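You operate a simulated robot arm through the tools that you are given. There is no shell and no other tool. Be economical: measure what you need, move in short steps, check, and stop when the job is done.

You run a simulated robot arm. Do the job below in one go: nothing can be reset, and whatever is moved stays where it is left.

## Task
Mix the vial with the yellow band in the yellow rack at low speed until its tablet is gone.
Fine: stand it back in its well, turn the mixer off and rest the yellow bung from the black block on it; leave the other vials. Set down upright: what you pick out.

It is judged by the outcome, as a careful person would: the job done as asked, and still so three seconds after it is handed in. It fails if anything else is knocked over, pushed out of place, dropped, spilled or broken.

## Robot
A 7-joint arm with a two-finger parallel gripper, fixed in place. Base frame: the origin is at the foot of the arm, x ahead of it, y to its left, z up; the work surface is at about z = 800. Lengths are in mm, angles in rad, forces in N, time in s.
With the tool pointing down near the work surface it reaches from about 240 to 680 mm from the base axis. Its first joint turns from -1.152 to 1.152 rad. Payload 2.4 kg.
The tool frame sits at the grasp point between the pads (the TCP): z along the fingers, y along the line on which they close. The tips reach 30 mm beyond it. The gripper opens to 94 mm. The fingers are 28 mm wide and 10 mm thick; the gripper's body (50 by 96 mm) begins 55 mm behind the TCP.
Orientation is that of the tool frame in the base frame, as a unit quaternion [x, y, z, w]. With the fingers straight down and closing along the base's y, the tool's x points along the base's -x, its y along +y and its z along -z.

## Interface
- The arm moves only by the tool step_arm. Its argument "rows" is a list that holds one entry, the list of rows, each a list of 7 numbers: the turn, a rotation vector about the tool's x, y, z in rad, then the shift along the tool's x, y, z in mm, then the closure in counts, from 0 (fully open) to 255 (shut). In form: [[[ax, ay, az, dx, dy, dz, grip], ...]]. A call has 1 to 12 rows; each row shifts and turns the commanded pose from where the row before left it, along the tool's axes as they then stand. Each row takes 0.2 s and may step no farther than 50 mm and 0.15 rad from the row before; otherwise, or with a gripper value out of range, the whole call is refused. Where a pose cannot be reached the arm comes as near as it can. A force on the tool above 40 N (or 10 N above the force at the start of the call, whichever is more), or a blocked arm, ends the call early, and 0.2 s more pass. Each finger travels about 153 mm/s and halts on what it meets, pressing with about 30 N; the grip force reading is that of the motor and also rises with nothing between the fingers. The clock runs only during rows and for 0.2 s after the last one: add rows that do not move to give the fingers time. The reply holds the time, the measured pose of the TCP, the force on the tool along the base axes, the opening and the grip force, in the units named above and with some noise, with the torque about the TCP (base axes, N m) and any sound that the robot's microphone picked up, and new pictures: "views" is both (left out), scene, wrist or none.
- Cameras (640 x 400 px; columns grow to the right, rows downward): "scene" is fixed at [44.1, 473.1, 1458.6]; the picture's right is [-0.72, -0.70, 0.00], its down [-0.30, 0.31, -0.90] and it looks along [0.63, -0.65, -0.43] (base axes); focal length 364 px, centre (320, 200). "wrist" rides on the gripper at [76, 14, -102] in the tool frame; the picture's right is [-0.18, 0.98, 0.00], its down [-0.75, -0.14, -0.64] and it looks along [-0.63, -0.12, 0.77] (tool axes); focal length 243 px, centre (320, 200). There is no depth. A picture from a camera that has moved, and an enlarged one, comes with that camera's place and axes in the base frame and with its lens.
- inspect(camera, box): a new picture of the part [left, top, right, bottom] of that camera's present view, enlarged. The clock stands still meanwhile.
- finish_job(): hands the job in; it is judged then, once.

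Go step by step. Nothing tells you positions but the pictures and the camera data: compare them with the known pose of the tool, close in by small moves and look again before you grip or let go. The budget is 120 turns and 200 pictures, counting those below and the enlarged ones. Unless the task says otherwise, let go and move clear before handing in, and close with one line.

The tools are called as name(argument=value, ...) on one line, values as JSON. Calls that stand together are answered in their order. step_arm: Moves the arm, as the interface text tells. Its arguments: {"type":"object","properties":{"rows":{"type":"array","items":{"type":"array","items":{"type":"array","items":{"type":"number"}}}},"views":{"type":"string","enum":["both","scene","wrist","none"]}},"required":["rows"]} The other tools are called the same way: inspect (camera, box) takes an enlarged picture of a part of a camera's view; finish_job () hands the job in.

At the start:

```text
time: 0.0
position: [434.3, 55.7, 1174.7]
tcp_rot: [0.0, 1.0, 0.0, 0.0]
wrist_force: [0.1, 0.4, 0.1]
moment: [0.03, -0.02, 0.01]
finger_gap: 93.9
gripper_force: 0.1
```

scene: 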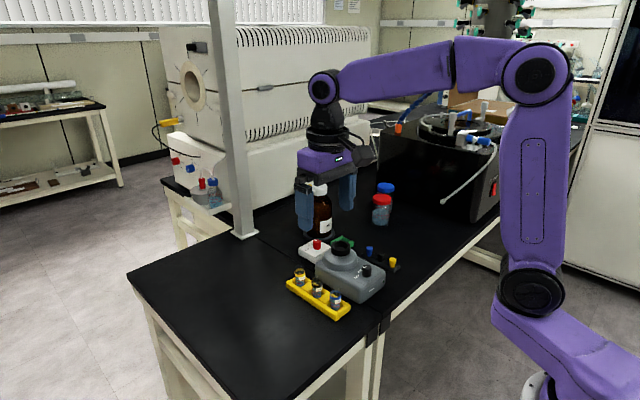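
wrist: 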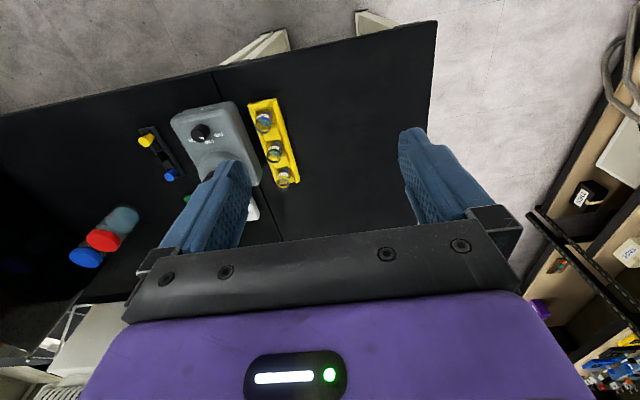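

I see a yellow rack with three vials, a grey vortex mixer with a knob, and a black block with yellow and blue bungs. I'll take enlarged looks first.

inspect(camera="scene", box=[270, 220, 420, 330])

inspect(camera="wrist", box=[120, 80, 320, 220])

```text
3.64 times, centred on (345, 275) of scene
camera zoom: at [44.1, 473.1, 1458.6], right [-0.72, -0.7, 0.0], down [-0.3, 0.31, -0.9], along [0.63, -0.65, -0.43], focal length 1325 px, centre (229, -73)
```

zoom: 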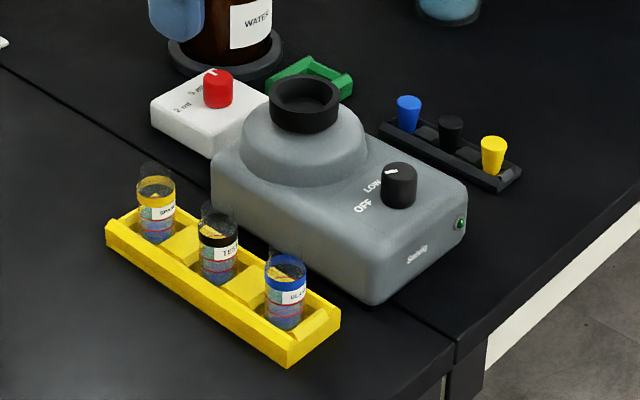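

```text
2.86 times, centred on (220, 150) of wrist
camera zoom: at [357.2, 69.2, 1275.8], right [0.18, 0.98, 0.0], down [0.75, -0.14, 0.64], along [0.63, -0.12, -0.77], focal length 693 px, centre (606, 343)
```

zoom: 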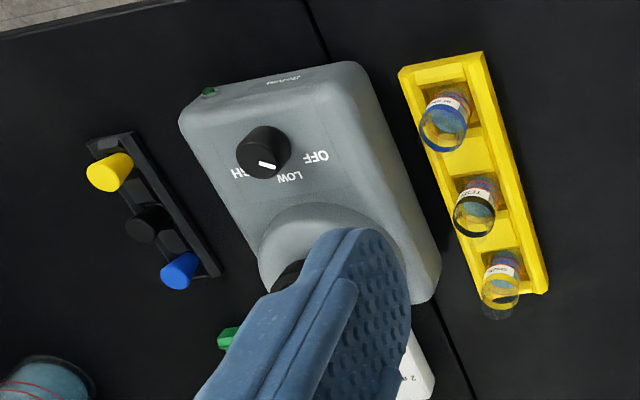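

The knob looks to be near LOW, and the yellow-band vial is the farthest in the rack. I'll bring the wrist camera nearer to measure.

step_arm(rows=[[[0, 0, 0, -25, -21, 25, 0], [0, 0, 0, -25, -21, 25, 0], [0, 0, 0, -25, -21, 25, 0], [0, 0, 0, -25, -21, 25, 0], [0, 0, 0, 0, 0, 0, 0]]])

```text
time: 1.2
position: [536.4, -27.6, 1074.0]
tcp_rot: [0.0, 1.0, 0.0, 0.0]
wrist_force: [0.1, 0.0, 0.1]
moment: [0.0, -0.01, 0.02]
finger_gap: 94.1
gripper_force: 0.0
camera wrist: at [459.0, -13.5, 1176.2], right [0.18, 0.98, 0.0], down [0.75, -0.14, 0.64], along [0.63, -0.12, -0.77], focal length 243 px, centre (320, 200)
```

scene: 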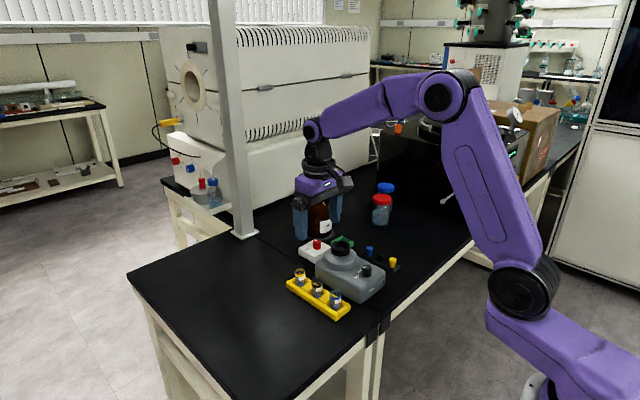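
wrist: 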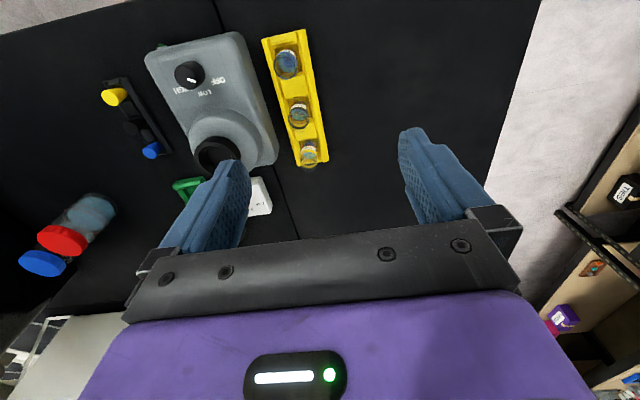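

inspect(camera="wrist", box=[90, 20, 350, 182])

inspect(camera="scene", box=[340, 240, 400, 278])

```text
2.46 times, centred on (220, 101) of wrist
camera zoom: at [459.0, -13.5, 1176.2], right [0.18, 0.98, 0.0], down [0.75, -0.14, 0.64], along [0.63, -0.12, -0.77], focal length 597 px, centre (566, 444)
```

zoom: 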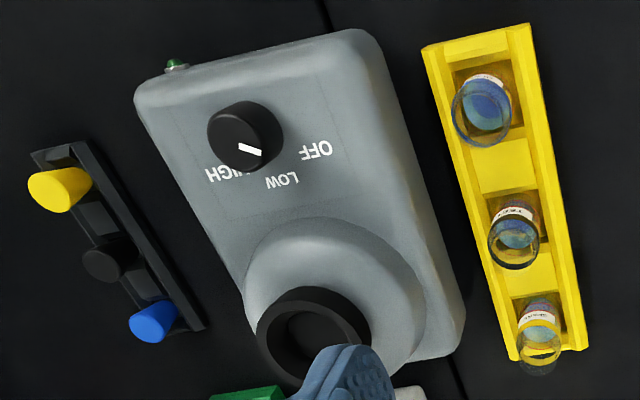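

```text
10.53 times, centred on (370, 259) of scene
camera zoom: at [44.1, 473.1, 1458.6], right [-0.72, -0.7, 0.0], down [-0.3, 0.31, -0.9], along [0.63, -0.65, -0.43], focal length 3835 px, centre (-206, -421)
```

zoom: 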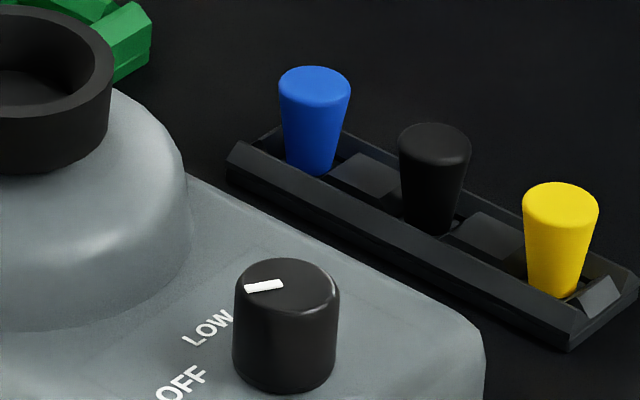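

The pointer sits at OFF, with LOW about 45° clockwise from it. I'll go above the knob for a closer look.

step_arm(rows=[[[0, 0, 0, 9, -37.5, 26, 0], [0, 0, 0, 9, -37.5, 26, 0], [0, 0, 0, 9, -37.5, 26, 0], [0, 0, 0, 9, -37.5, 26, 0], [0, 0, 0, 0, 0, 0, 0]]])

```text
time: 2.4
position: [496.0, -180.1, 969.8]
tcp_rot: [0.0, 1.0, -0.001, 0.0]
wrist_force: [-0.1, -0.6, 0.2]
moment: [0.01, 0.01, -0.01]
finger_gap: 93.9
gripper_force: 0.1
camera wrist: at [419.4, -165.7, 1071.8], right [0.18, 0.98, 0.0], down [0.75, -0.14, 0.64], along [0.63, -0.12, -0.77], focal length 243 px, centre (320, 200)
```

scene: 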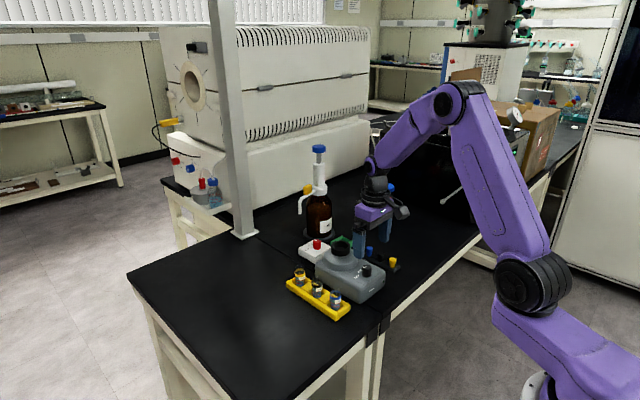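
wrist: 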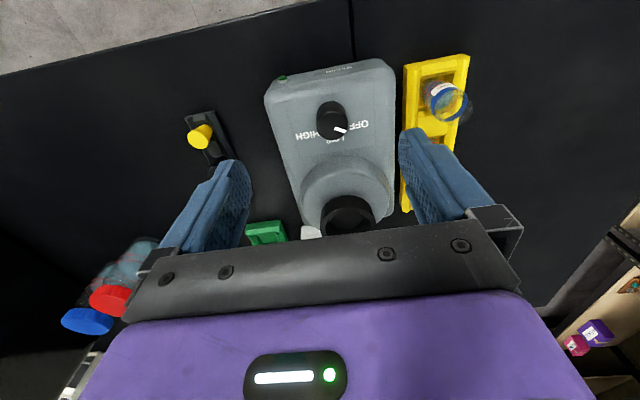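

inspect(camera="wrist", box=[250, 50, 410, 150])

```text
4.00 times, centred on (330, 100) of wrist
camera zoom: at [419.4, -165.7, 1071.8], right [0.18, 0.98, 0.0], down [0.75, -0.14, 0.64], along [0.63, -0.12, -0.77], focal length 970 px, centre (280, 600)
```

zoom: 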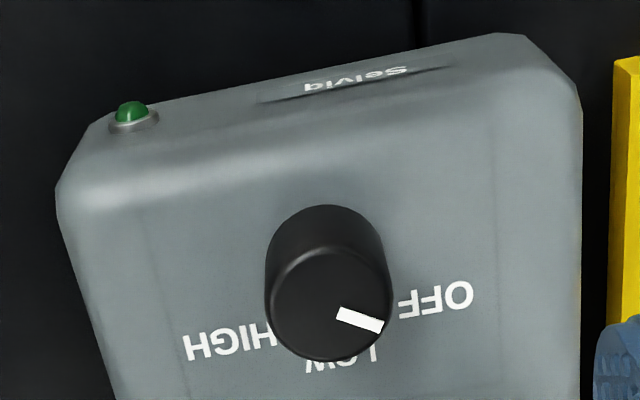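

Knob top is at about (502, -171.5, ~878), and LOW is about 60° clockwise of OFF. I'll centre above it, pre-rotate by -0.5 rad, and look.

step_arm(rows=[[[0, 0, 0, -6, 8.5, 35, 0], [0, 0, -0.125, 0, 0, 0, 0], [0, 0, -0.125, 0, 0, 0, 0], [0, 0, -0.125, 0, 0, 0, 0], [0, 0, -0.125, 0, 0, 0, 0], [0, 0, 0, 0, 0, 0, 0]]])

```text
time: 3.8
position: [504.2, -170.1, 934.3]
tcp_rot: [-0.249, 0.969, 0.0, 0.0]
wrist_force: [-0.7, 0.7, 1.1]
moment: [0.02, 0.02, -0.02]
finger_gap: 94.0
gripper_force: 0.1
camera wrist: at [429.1, -194.9, 1036.4], right [-0.31, 0.95, 0.0], down [0.73, 0.24, 0.64], along [0.61, 0.2, -0.77], focal length 243 px, centre (320, 200)
```

scene: 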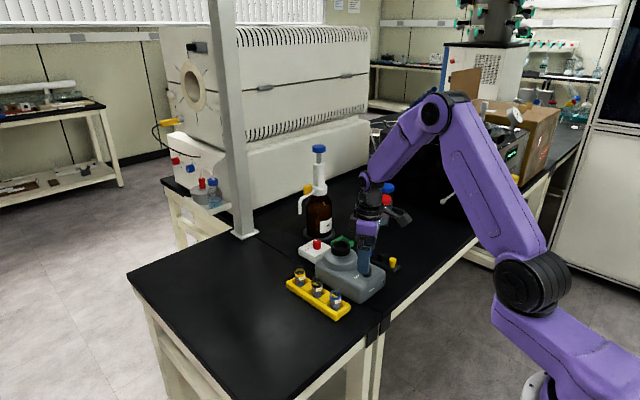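
wrist: 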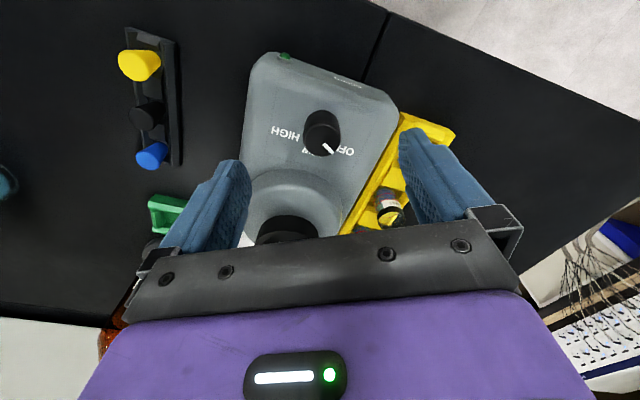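

inspect(camera="wrist", box=[260, 90, 380, 165])

```text
5.33 times, centred on (320, 128) of wrist
camera zoom: at [429.1, -194.9, 1036.4], right [-0.31, 0.95, 0.0], down [0.73, 0.24, 0.64], along [0.61, 0.2, -0.77], focal length 1294 px, centre (320, 587)
```

zoom: 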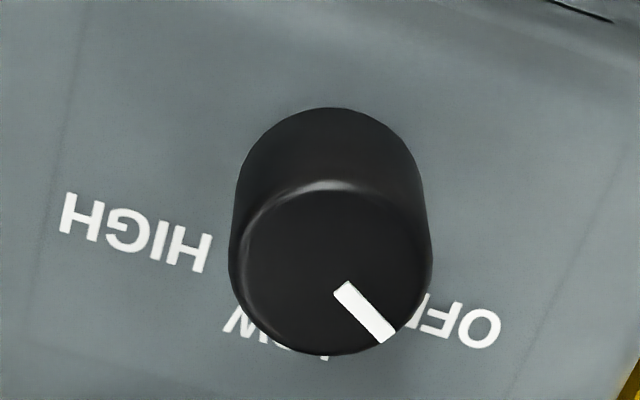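

step_arm(rows=[[[0, 0, 0, 2, 1, 14, 0], [0, 0, 0, 0, 0, 14, 0], [0, 0, 0, 0, 0, 13, 0], [0, 0, 0, 0, 0, 0, 120], [0, 0, 0, 0, 0, 0, 120]]])

```text
time: 5.0
position: [502.2, -170.3, 894.5]
tcp_rot: [-0.247, 0.969, -0.001, 0.001]
wrist_force: [-0.2, 0.5, -1.5]
moment: [0.0, 0.03, -0.03]
finger_gap: 49.7
gripper_force: 0.1
camera wrist: at [427.9, -194.9, 995.9], right [-0.31, 0.95, 0.0], down [0.73, 0.24, 0.64], along [0.61, 0.2, -0.77], focal length 243 px, centre (320, 200)
```

scene: 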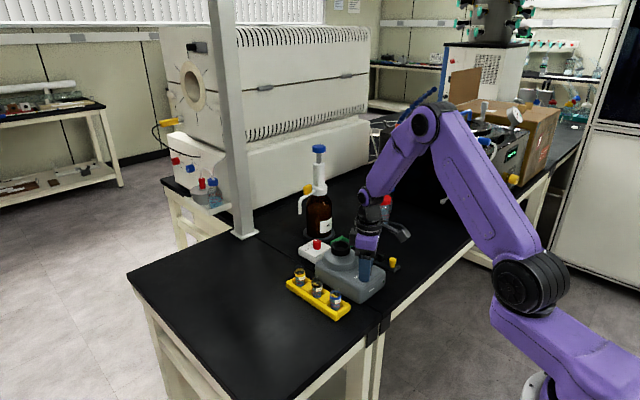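
wrist: 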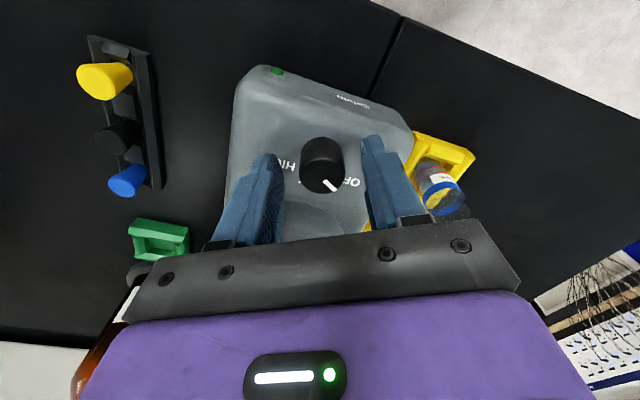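

inspect(camera="wrist", box=[240, 110, 400, 210])

```text
4.00 times, centred on (320, 160) of wrist
camera zoom: at [427.9, -194.9, 995.9], right [-0.31, 0.95, 0.0], down [0.73, 0.24, 0.64], along [0.61, 0.2, -0.77], focal length 970 px, centre (320, 360)
```

zoom: 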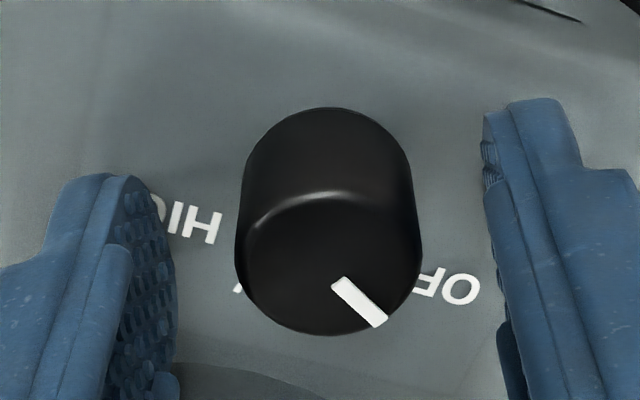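

step_arm(rows=[[[0, 0, 0, 0, 0, 0, 200], [0, 0, 0, 0, 0, 0, 255], [0, 0, 0, 0, 0, 0, 255]]], views="wrist")

```text
time: 5.8
position: [501.7, -169.0, 894.3]
tcp_rot: [-0.248, 0.969, 0.001, -0.001]
wrist_force: [-7.4, 9.6, 3.2]
moment: [-0.03, 0.25, -0.13]
finger_gap: 25.7
gripper_force: 44.9
camera wrist: at [427.5, -193.8, 996.0], right [-0.31, 0.95, 0.0], down [0.73, 0.24, 0.64], along [0.61, 0.2, -0.77], focal length 243 px, centre (320, 200)
```

wrist: 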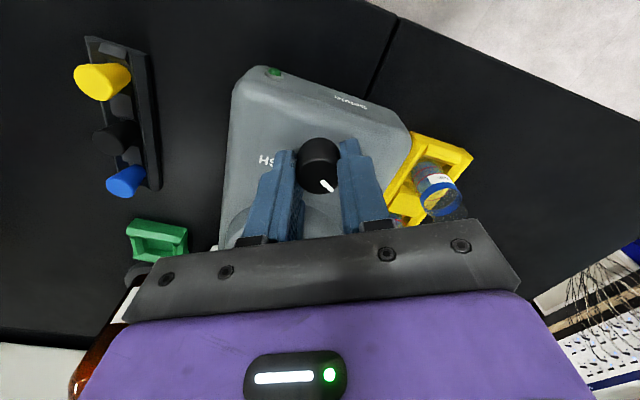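

The knob is gripped (25.7 mm) with a small sideways load. I'll relieve it and turn clockwise toward LOW.

step_arm(rows=[[[0, 0, 0, 0, 1.2, 0, 255], [0, 0, 0.13, 0, 0, 0, 255], [0, 0, 0.13, 0, 0, 0, 255], [0, 0, 0.13, 0, 0, 0, 255], [0, 0, 0.13, 0, 0, 0, 255], [0, 0, 0, 0, 0, 0, 255]]], views="wrist")

```text
time: 7.2
position: [502.5, -171.1, 894.4]
tcp_rot: [0.011, 1.0, 0.001, 0.001]
wrist_force: [6.5, -3.8, -18.9]
moment: [-0.04, -0.8, 0.0]
finger_gap: 25.1
gripper_force: 45.0
camera wrist: at [425.0, -154.5, 995.7], right [0.21, 0.98, 0.0], down [0.75, -0.16, 0.64], along [0.63, -0.13, -0.77], focal length 243 px, centre (320, 200)
```

wrist: 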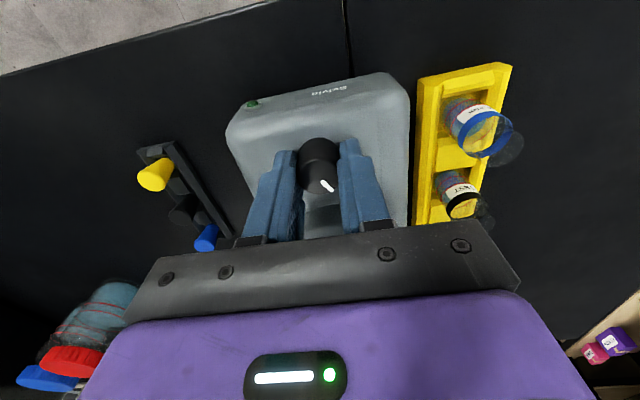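

step_arm(rows=[[[0, 0, 0.13, 0, 0, 0, 255], [0, 0, 0.13, 0, 0, 0, 255], [0, 0, 0.13, 0, 0, 0, 255], [0, 0, 0.13, 0, 0, 0, 255], [0, 0, 0, 0, 0, 0, 255]]], views="wrist")

inspect(camera="wrist", box=[220, 80, 420, 205])

```text
time: 8.4
position: [501.0, -172.2, 893.7]
tcp_rot: [0.268, 0.963, 0.0, 0.001]
wrist_force: [2.3, -18.6, -13.0]
moment: [-0.73, -0.68, 0.0]
finger_gap: 25.4
gripper_force: 45.0
camera wrist: at [442.9, -119.9, 995.8], right [0.67, 0.75, 0.0], down [0.57, -0.51, 0.64], along [0.48, -0.43, -0.77], focal length 243 px, centre (320, 200)
```

wrist: 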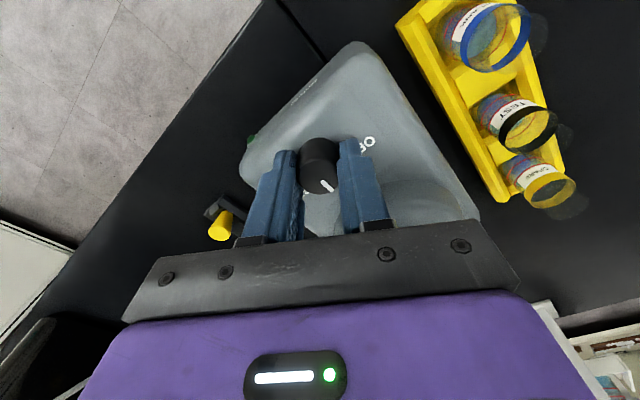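

```text
3.20 times, centred on (320, 142) of wrist
camera zoom: at [442.9, -119.9, 995.8], right [0.67, 0.75, 0.0], down [0.57, -0.51, 0.64], along [0.48, -0.43, -0.77], focal length 776 px, centre (320, 384)
```

zoom: 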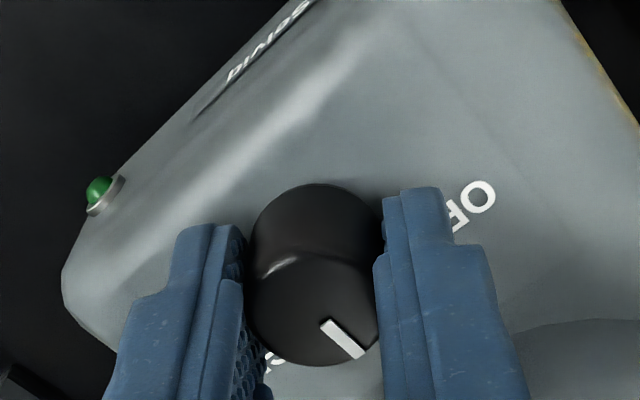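

The knob has turned about 60°. I'll release, rise, and check the pointer against LOW.

step_arm(rows=[[[0, 0, 0, 0, 0, 0, 120], [0, 0, 0, 0, 0, 0, 120], [0, 0, 0, 0, 0, -40, 120], [0, 0, 0, 0, 0, -35, 120], [0, 0, 0, 0, 0, 0, 60]]])

inspect(camera="wrist", box=[220, 60, 420, 185])

inspect(camera="scene", box=[270, 220, 420, 330])

```text
time: 9.6
position: [501.6, -168.3, 969.5]
tcp_rot: [0.266, 0.964, 0.0, 0.0]
wrist_force: [-0.3, 0.0, 0.2]
moment: [-0.01, 0.02, 0.0]
finger_gap: 72.2
gripper_force: 0.1
camera wrist: at [442.1, -118.0, 1071.4], right [0.66, 0.75, 0.0], down [0.57, -0.51, 0.64], along [0.48, -0.43, -0.77], focal length 243 px, centre (320, 200)
```

scene: 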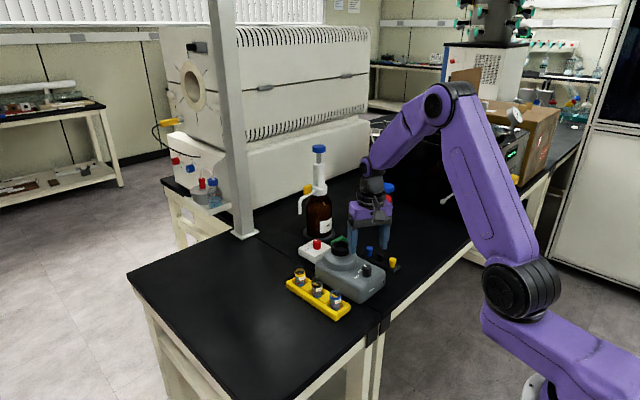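
wrist: 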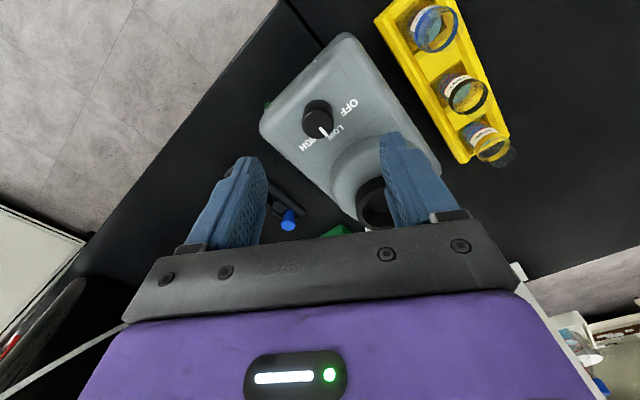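

```text
3.20 times, centred on (320, 122) of wrist
camera zoom: at [442.1, -118.0, 1071.4], right [0.66, 0.75, 0.0], down [0.57, -0.51, 0.64], along [0.48, -0.43, -0.77], focal length 776 px, centre (320, 448)
```

zoom: 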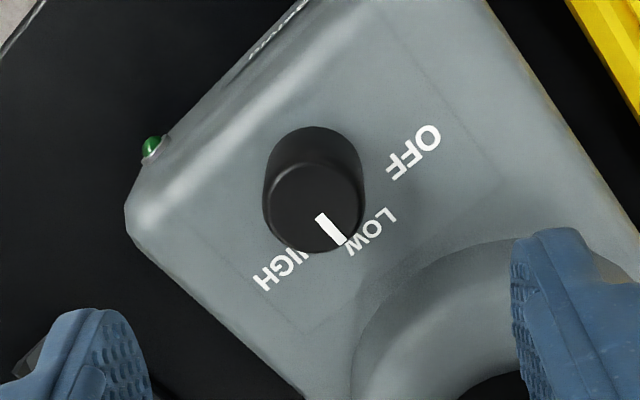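

```text
3.64 times, centred on (345, 275) of scene
camera zoom: at [44.1, 473.1, 1458.6], right [-0.72, -0.7, 0.0], down [-0.3, 0.31, -0.9], along [0.63, -0.65, -0.43], focal length 1325 px, centre (229, -73)
```

zoom: 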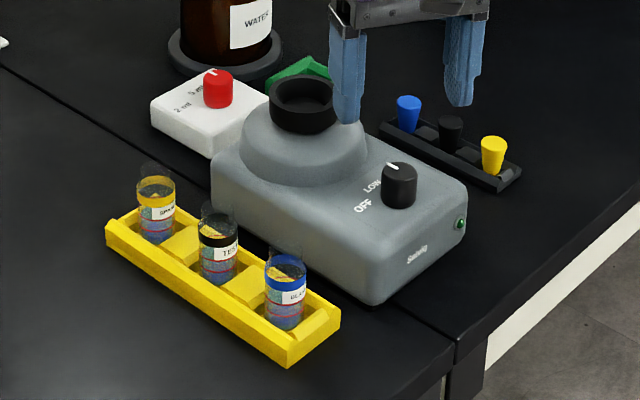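

Pointer is at LOW within a few degrees. Next I rotate back and go above the yellow-band vial.

step_arm(rows=[[[0, 0, -0.135, 0, 0, -5, 60], [0, 0, -0.135, 0, 0, -5, 60], [0, 0, -0.135, 0, 0, -5, 60], [0, 0, -0.134, 0, 0, -5, 60], [0, 0, 0, -25, 27, 0, 60], [0, 0, 0, -25, 27, 0, 60], [0, 0, 0, -25, 27, 0, 60], [0, 0, 0, -25, 27, 0, 60], [0, 0, 0, 0, 0, 0, 60]]])

inspect(camera="wrist", box=[220, 60, 420, 185])

```text
time: 11.6
position: [602.8, -62.1, 989.3]
tcp_rot: [0.001, 1.0, 0.0, 0.0]
wrist_force: [-0.2, -0.4, -0.6]
moment: [-0.01, -0.03, 0.0]
finger_gap: 71.9
gripper_force: 0.1
camera wrist: at [525.3, -47.8, 1091.2], right [0.19, 0.98, 0.0], down [0.75, -0.14, 0.64], along [0.63, -0.12, -0.77], focal length 243 px, centre (320, 200)
```

scene: 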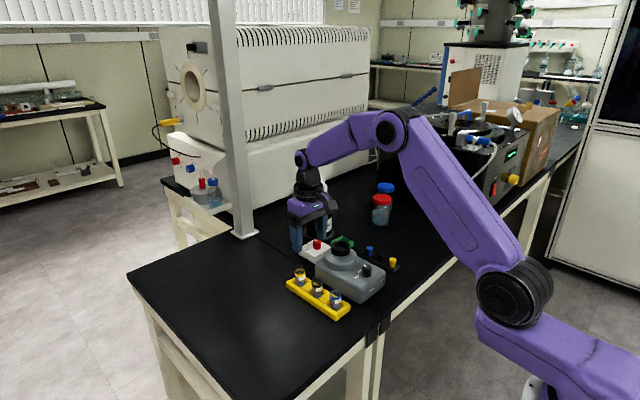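
wrist: 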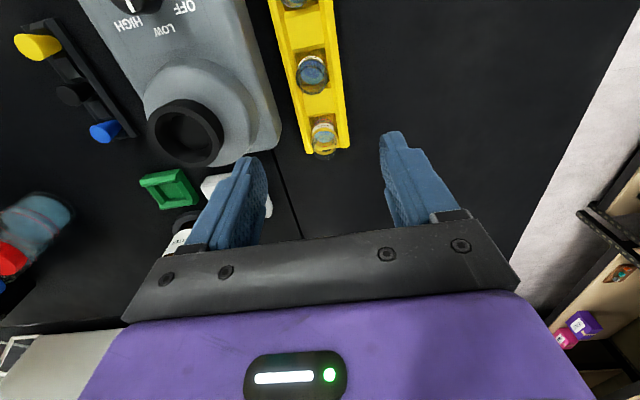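

```text
3.20 times, centred on (320, 122) of wrist
camera zoom: at [525.3, -47.8, 1091.2], right [0.19, 0.98, 0.0], down [0.75, -0.14, 0.64], along [0.63, -0.12, -0.77], focal length 776 px, centre (320, 448)
```

zoom: 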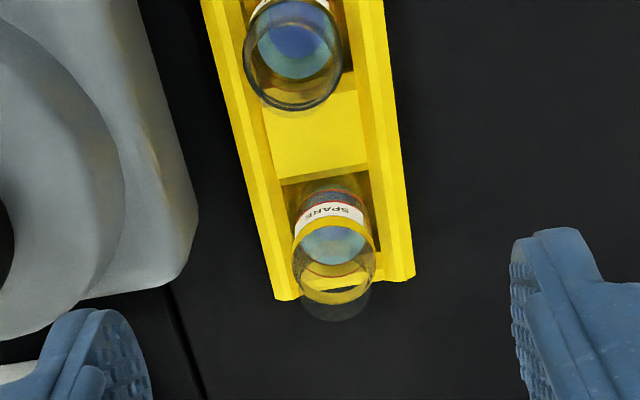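

step_arm(rows=[[[0, 0, 0, -19, -2, 27, 60], [0, 0, 0, -19, -2, 27, 60], [0, 0, 0, 0, 0, 0, 60]]])

inspect(camera="wrist", box=[220, 60, 420, 185])

inspect(camera="scene", box=[260, 200, 380, 330])

```text
time: 12.4
position: [640.9, -66.8, 934.3]
tcp_rot: [0.001, 1.0, -0.001, 0.0]
wrist_force: [0.2, 0.9, -0.2]
moment: [-0.01, 0.0, -0.02]
finger_gap: 72.0
gripper_force: 0.0
camera wrist: at [564.2, -53.0, 1036.1], right [0.19, 0.98, 0.0], down [0.75, -0.14, 0.64], along [0.63, -0.12, -0.77], focal length 243 px, centre (320, 200)
```

scene: 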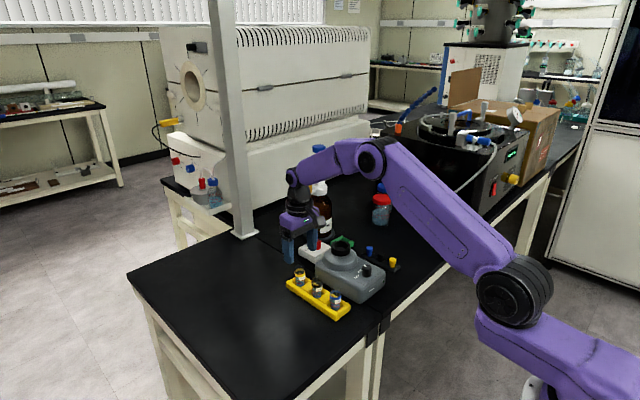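
wrist: 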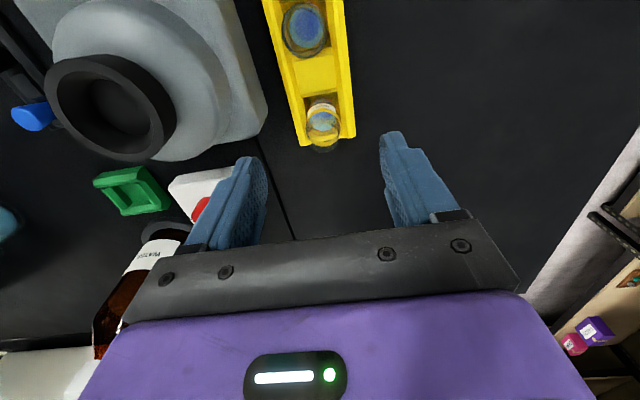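

```text
3.20 times, centred on (320, 122) of wrist
camera zoom: at [564.2, -53.0, 1036.1], right [0.19, 0.98, 0.0], down [0.75, -0.14, 0.64], along [0.63, -0.12, -0.77], focal length 776 px, centre (320, 448)
```

zoom: 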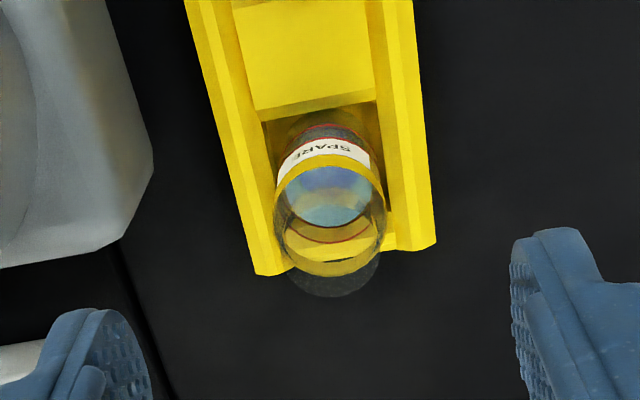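

```text
3.08 times, centred on (320, 265) of scene
camera zoom: at [44.1, 473.1, 1458.6], right [-0.72, -0.7, 0.0], down [-0.3, 0.31, -0.9], along [0.63, -0.65, -0.43], focal length 1121 px, centre (320, 0)
```

zoom: 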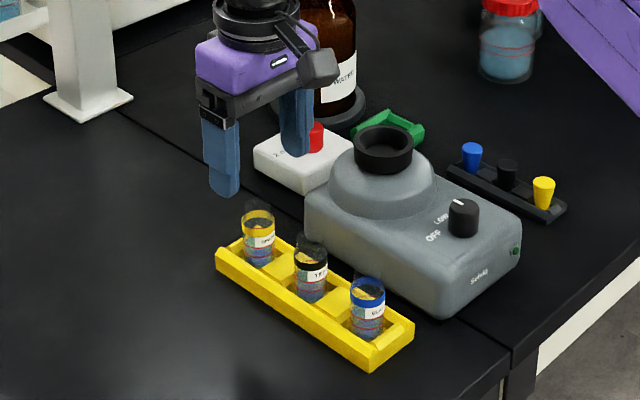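

Vial rim is at about (643, -65.5, ~866), diameter about 24. I'll narrow the opening and descend partway around it.

step_arm(rows=[[[0, 0, 0, -2, 1, 0, 125], [0, 0, 0, 0, 0, 25, 125], [0, 0, 0, 0, 0, 25, 125], [0, 0, 0, 0, 0, 0, 125]]])

inspect(camera="wrist", box=[220, 80, 420, 205])

inspect(camera="scene", box=[260, 220, 350, 310])

```text
time: 13.4
position: [644.7, -63.9, 885.2]
tcp_rot: [0.0, 1.0, -0.001, 0.0]
wrist_force: [0.1, -1.2, 0.2]
moment: [0.03, -0.03, 0.0]
finger_gap: 47.9
gripper_force: 0.1
camera wrist: at [566.8, -51.6, 987.2], right [0.19, 0.98, 0.0], down [0.75, -0.14, 0.64], along [0.63, -0.12, -0.77], focal length 243 px, centre (320, 200)
```

scene: 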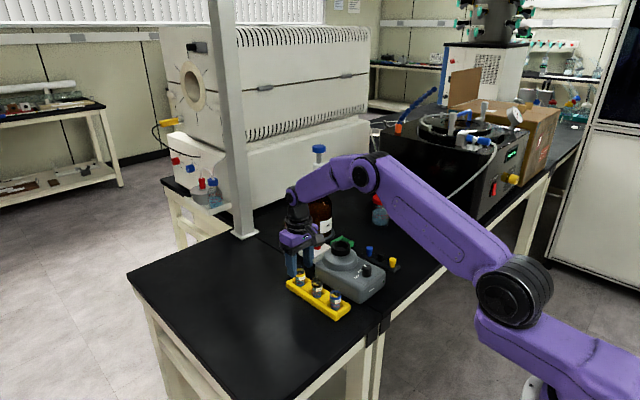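
wrist: 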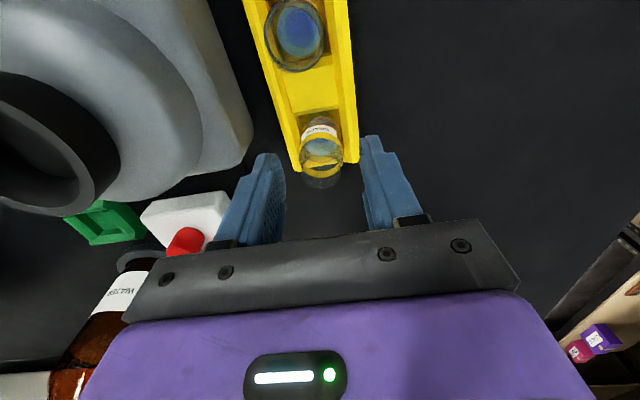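

```text
3.20 times, centred on (320, 142) of wrist
camera zoom: at [566.8, -51.6, 987.2], right [0.19, 0.98, 0.0], down [0.75, -0.14, 0.64], along [0.63, -0.12, -0.77], focal length 776 px, centre (320, 384)
```

zoom: 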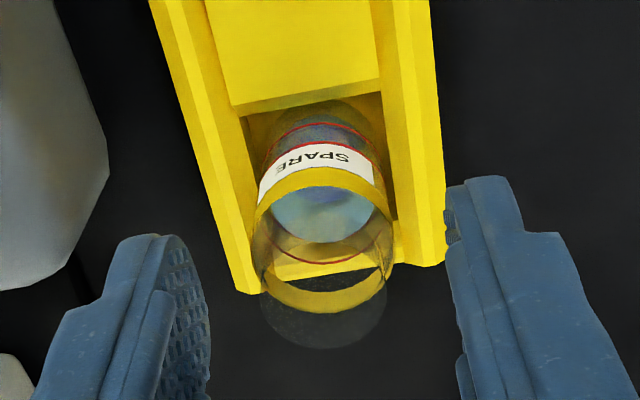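

```text
4.44 times, centred on (305, 265) of scene
camera zoom: at [44.1, 473.1, 1458.6], right [-0.72, -0.7, 0.0], down [-0.3, 0.31, -0.9], along [0.63, -0.65, -0.43], focal length 1619 px, centre (387, -89)
```

zoom: 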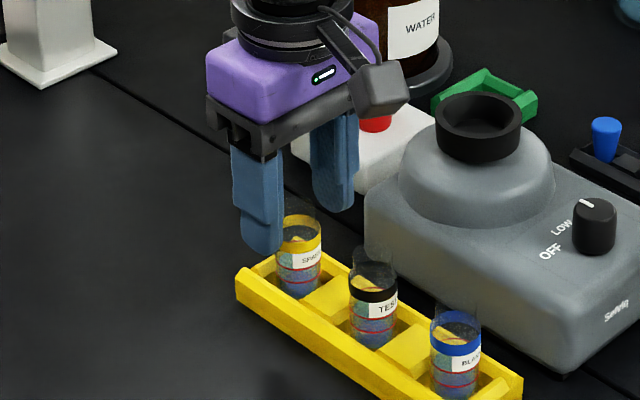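

Alignment matches the prediction (rim at 643, -65.5, 866). I'll lower 17 mm, with tips still above the rack wall, and close gently.

step_arm(rows=[[[0, 0, 0, 1, 0, 9, 125], [0, 0, 0, 0, 0, 8, 125], [0, 0, 0, 0, 0, 0, 160], [0, 0, 0, 0, 0, 0, 200], [0, 0, 0, 0, 0, 0, 200], [0, 0, 0, 0, 0, 0, 200]]])

inspect(camera="wrist", box=[220, 80, 420, 205])

```text
time: 14.8
position: [641.3, -64.7, 869.9]
tcp_rot: [0.0, 1.0, 0.0, 0.0]
wrist_force: [-0.2, 0.1, -0.3]
moment: [0.0, 0.01, -0.01]
finger_gap: 26.4
gripper_force: 30.0
camera wrist: at [564.6, -50.9, 970.4], right [0.19, 0.98, 0.0], down [0.75, -0.14, 0.64], along [0.63, -0.12, -0.77], focal length 243 px, centre (320, 200)
```

scene: 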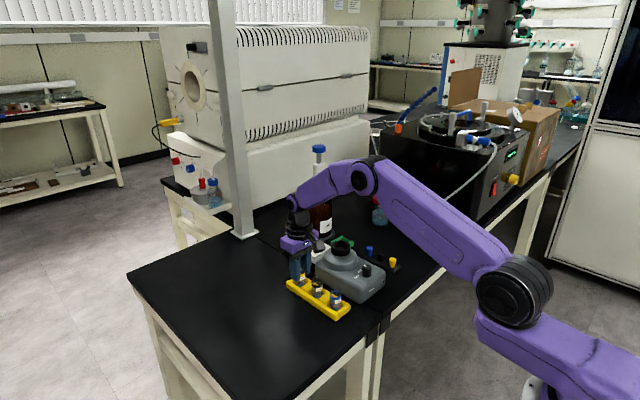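
wrist: 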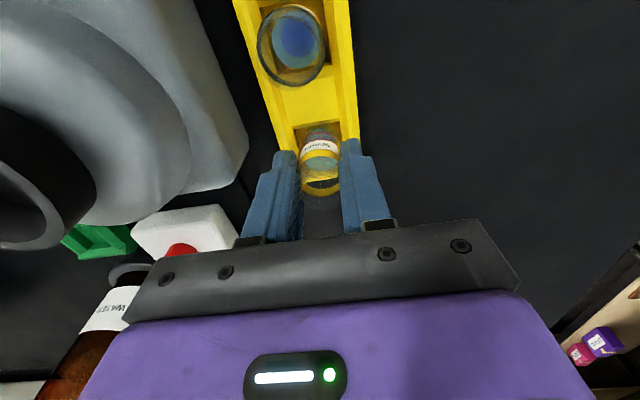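

```text
3.20 times, centred on (320, 142) of wrist
camera zoom: at [564.6, -50.9, 970.4], right [0.19, 0.98, 0.0], down [0.75, -0.14, 0.64], along [0.63, -0.12, -0.77], focal length 776 px, centre (320, 384)
```

zoom: 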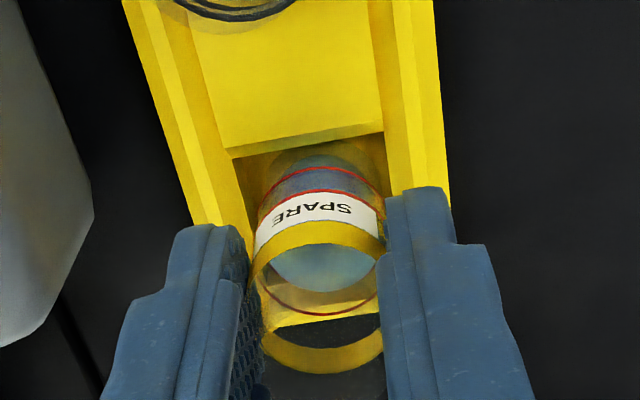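

The vial is gripped (26.4 mm). I'll lift it straight up gently and check it.

step_arm(rows=[[[0, 0, 0, 0, 0, -8, 200], [0, 0, 0, 0, 0, -16, 200], [0, 0, 0, 0, 0, -25, 200], [0, 0, 0, 0, 0, -25, 200], [0, 0, 0, 0, 0, -25, 200], [0, 0, 0, 0, 0, -18, 200], [0, 0, 0, 0, 0, -8, 200], [0, 0, 0, 0, 0, 0, 200]]])

inspect(camera="scene", box=[260, 200, 400, 310])

inspect(camera="wrist", box=[220, 80, 420, 205])

```text
time: 16.6
position: [642.3, -63.4, 991.8]
tcp_rot: [0.0, 1.0, 0.0, 0.0]
wrist_force: [0.0, -0.1, -0.3]
moment: [-0.02, 0.01, -0.01]
finger_gap: 26.1
gripper_force: 30.1
camera wrist: at [564.5, -50.2, 1094.4], right [0.19, 0.98, 0.0], down [0.75, -0.14, 0.64], along [0.63, -0.12, -0.77], focal length 243 px, centre (320, 200)
```

scene: 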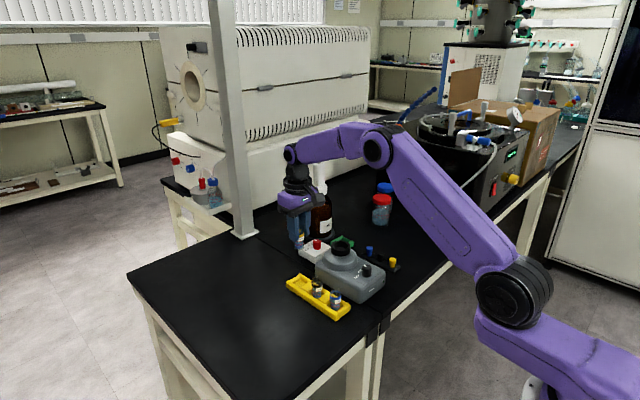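
wrist: 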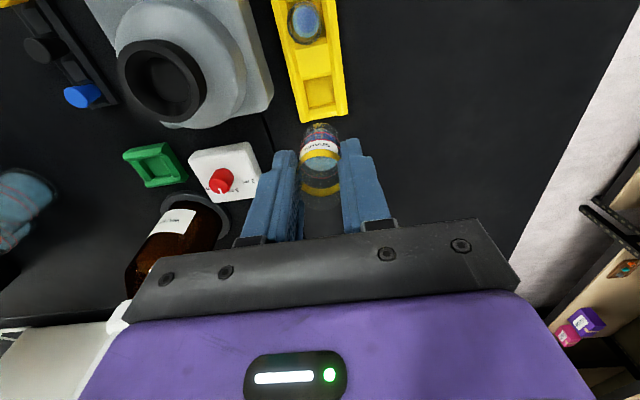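

```text
3.64 times, centred on (330, 255) of scene
camera zoom: at [44.1, 473.1, 1458.6], right [-0.72, -0.7, 0.0], down [-0.3, 0.31, -0.9], along [0.63, -0.65, -0.43], focal length 1325 px, centre (284, 0)
```

zoom: 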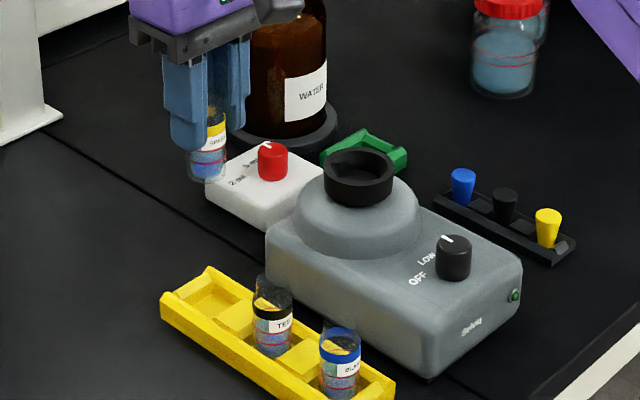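

```text
3.20 times, centred on (320, 142) of wrist
camera zoom: at [564.5, -50.2, 1094.4], right [0.19, 0.98, 0.0], down [0.75, -0.14, 0.64], along [0.63, -0.12, -0.77], focal length 776 px, centre (320, 384)
```

zoom: 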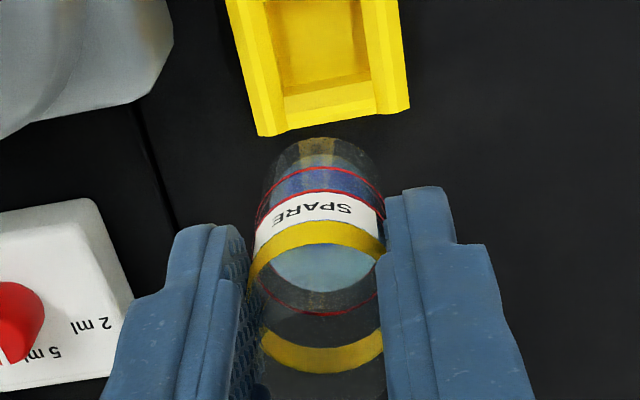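

The vial is held upright. I'll carry it above the cup at about (588, -170).

step_arm(rows=[[[0, 0, 0, 6.6, -13.2, 0, 200], [0, 0, 0, 10.6, -21.2, 0, 200], [0, 0, 0, 12.6, -25.2, 0, 200], [0, 0, 0, 11.6, -23.2, 0, 200], [0, 0, 0, 7.6, -15.2, 0, 200], [0, 0, 0, 4, -8, 0, 200], [0, 0, 0, 0, 0, 0, 200]]])

inspect(camera="scene", box=[300, 200, 400, 280])

inspect(camera="wrist", box=[220, 80, 420, 205])

```text
time: 18.2
position: [587.3, -171.4, 993.3]
tcp_rot: [0.001, 1.0, 0.0, -0.001]
wrist_force: [-0.6, -0.3, -0.9]
moment: [0.0, 0.01, 0.03]
finger_gap: 26.4
gripper_force: 30.3
camera wrist: at [510.3, -157.1, 1095.3], right [0.19, 0.98, 0.0], down [0.75, -0.14, 0.64], along [0.63, -0.12, -0.77], focal length 243 px, centre (320, 200)
```

scene: 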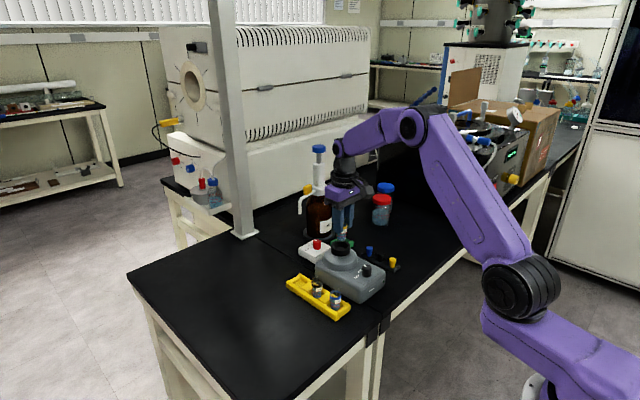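
wrist: 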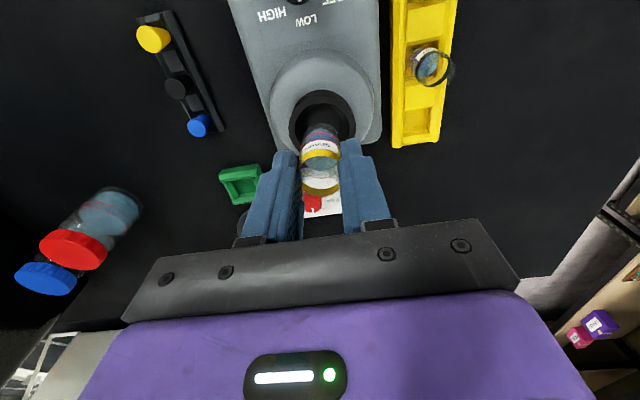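

```text
5.00 times, centred on (350, 240) of scene
camera zoom: at [44.1, 473.1, 1458.6], right [-0.72, -0.7, 0.0], down [-0.3, 0.31, -0.9], along [0.63, -0.65, -0.43], focal length 1822 px, centre (170, 0)
```

zoom: 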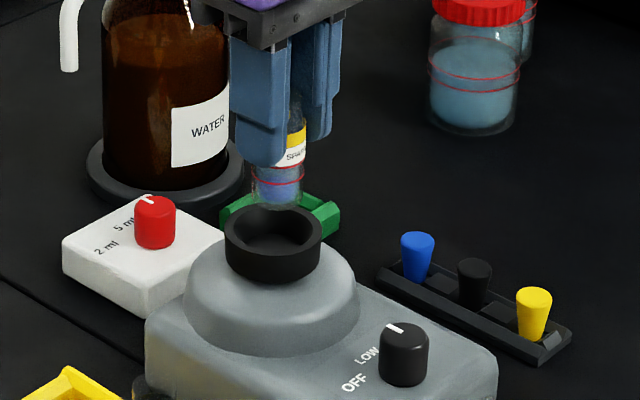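

```text
3.20 times, centred on (320, 142) of wrist
camera zoom: at [510.3, -157.1, 1095.3], right [0.19, 0.98, 0.0], down [0.75, -0.14, 0.64], along [0.63, -0.12, -0.77], focal length 776 px, centre (320, 384)
```

zoom: 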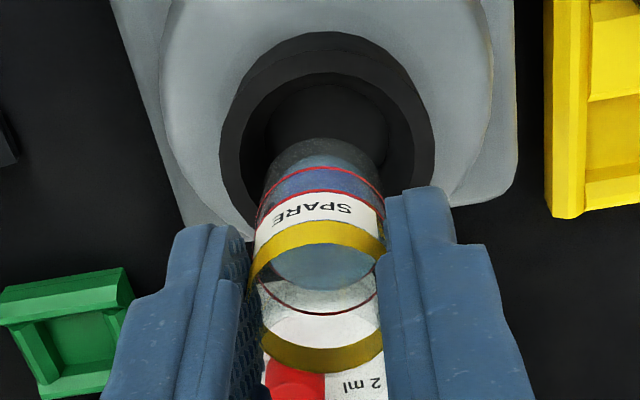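

Vial is centred over the cup. I'll lower until the floor contact shows in the force reading.

step_arm(rows=[[[0, 0, 0, -1, 0, 12, 200], [0, 0, 0, 0, 0, 12, 200], [0, 0, 0, 0, 0, 6, 200], [0, 0, 0, 0, 0, 4, 200], [0, 0, 0, 0, 0, 0, 200]]])

inspect(camera="scene", box=[310, 200, 390, 270])

inspect(camera="wrist", box=[220, 80, 420, 205])

```text
time: 19.4
position: [589.3, -169.2, 959.3]
tcp_rot: [0.001, 1.0, 0.0, 0.0]
wrist_force: [0.4, -0.2, 0.9]
moment: [-0.03, 0.02, -0.02]
finger_gap: 26.2
gripper_force: 30.2
camera wrist: at [512.0, -155.9, 1061.2], right [0.19, 0.98, 0.0], down [0.75, -0.14, 0.64], along [0.63, -0.12, -0.77], focal length 243 px, centre (320, 200)
```

scene: 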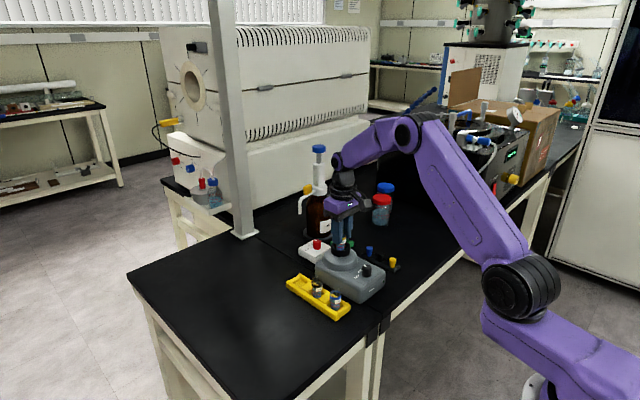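
wrist: 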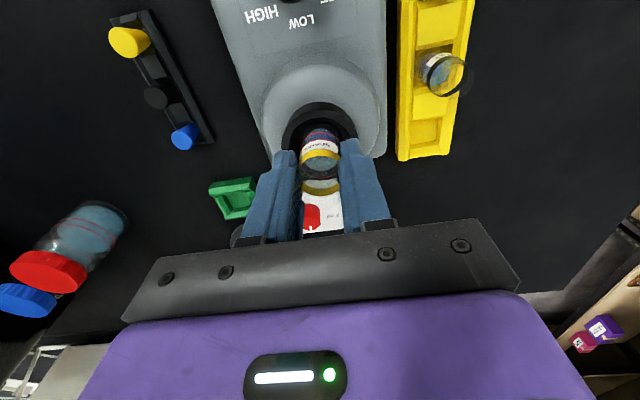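

```text
5.71 times, centred on (350, 235) of scene
camera zoom: at [44.1, 473.1, 1458.6], right [-0.72, -0.7, 0.0], down [-0.3, 0.31, -0.9], along [0.63, -0.65, -0.43], focal length 2082 px, centre (149, 0)
```

zoom: 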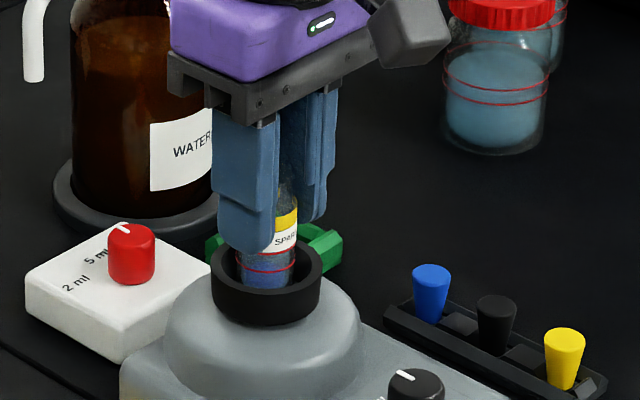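

```text
3.20 times, centred on (320, 142) of wrist
camera zoom: at [512.0, -155.9, 1061.2], right [0.19, 0.98, 0.0], down [0.75, -0.14, 0.64], along [0.63, -0.12, -0.77], focal length 776 px, centre (320, 384)
```

zoom: 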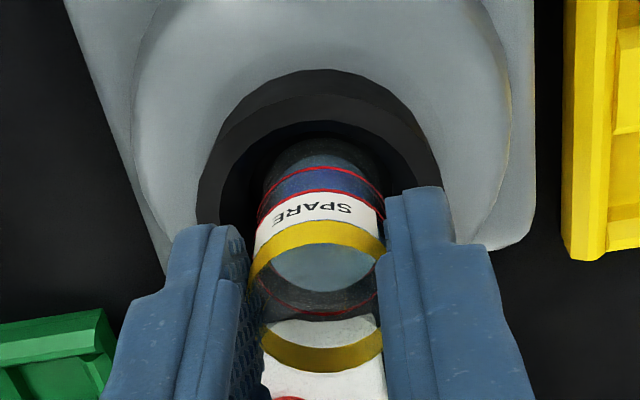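

step_arm(rows=[[[0, 0, 0, 0, 0, 3, 200], [0, 0, 0, 0, 0, 2, 200], [0, 0, 0, 0, 0, 2, 200], [0, 0, 0, 0, 0, 0, 200]]], views="none")

```text
time: 20.4
position: [589.3, -169.0, 953.0]
tcp_rot: [0.002, 1.0, 0.0, 0.0]
wrist_force: [-0.8, -0.2, 12.2]
moment: [-0.12, 0.07, 0.0]
finger_gap: 26.1
gripper_force: 30.3
```

Contact with about 12 N. I'll hold for a while and watch for sound and the tablet.

step_arm(rows=[[[0, 0, 0, 0, 0, 0, 200], [0, 0, 0, 0, 0, 0, 200], [0, 0, 0, 0, 0, 0, 200], [0, 0, 0, 0, 0, 0, 200], [0, 0, 0, 0, 0, 0, 200]]], views="none")

inspect(camera="scene", box=[325, 215, 375, 260])

inspect(camera="wrist", box=[270, 100, 370, 180])

```text
time: 21.6
position: [588.3, -169.9, 951.5]
tcp_rot: [0.001, 1.0, 0.0, 0.0]
wrist_force: [3.4, -0.5, 3.5]
moment: [0.03, -0.24, -0.01]
finger_gap: 26.2
gripper_force: 29.7
```

```text
8.89 times, centred on (350, 238) of scene
camera zoom: at [44.1, 473.1, 1458.6], right [-0.72, -0.7, 0.0], down [-0.3, 0.31, -0.9], along [0.63, -0.65, -0.43], focal length 3238 px, centre (53, -133)
```

zoom: 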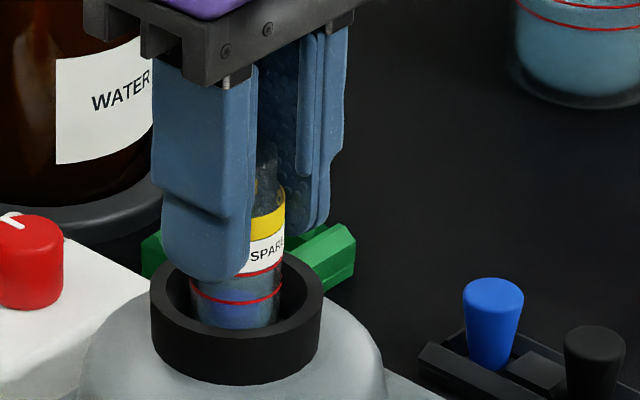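

```text
5.00 times, centred on (320, 140) of wrist
camera zoom: at [511.8, -156.1, 1053.6], right [0.19, 0.98, 0.0], down [0.75, -0.14, 0.64], along [0.63, -0.12, -0.77], focal length 1213 px, centre (320, 500)
```

zoom: 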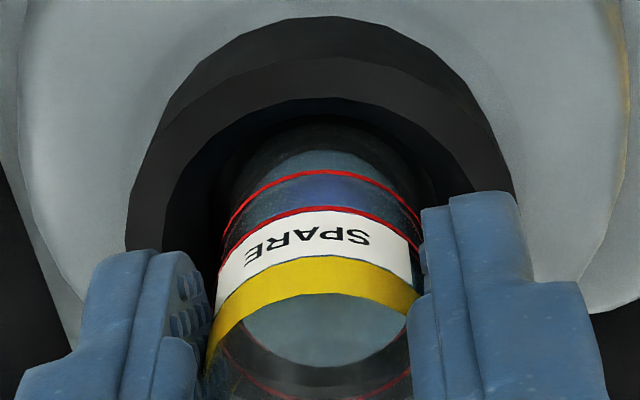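

step_arm(rows=[[[0, 0, 0, 0, 0, 0, 200], [0, 0, 0, 0, 0, 0, 200]]], views="none")

inspect(camera="wrist", box=[270, 100, 370, 180])

```text
time: 22.2
position: [589.2, -169.7, 951.9]
tcp_rot: [0.001, 1.0, 0.001, 0.0]
wrist_force: [2.5, 0.3, 2.8]
moment: [-0.01, -0.11, 0.01]
finger_gap: 26.1
gripper_force: 30.5
```

```text
5.00 times, centred on (320, 140) of wrist
camera zoom: at [511.6, -156.1, 1053.8], right [0.19, 0.98, 0.0], down [0.75, -0.14, 0.64], along [0.63, -0.12, -0.77], focal length 1213 px, centre (320, 500)
```

zoom: 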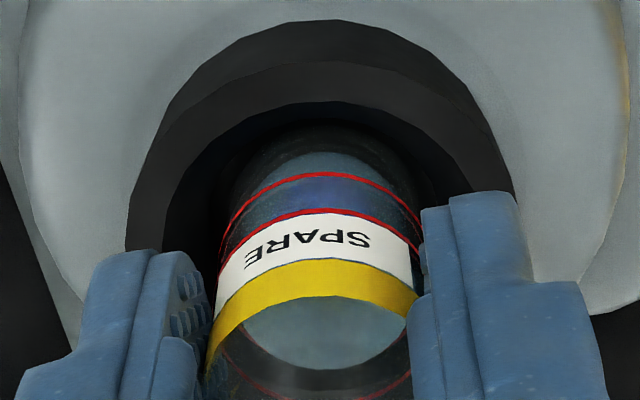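

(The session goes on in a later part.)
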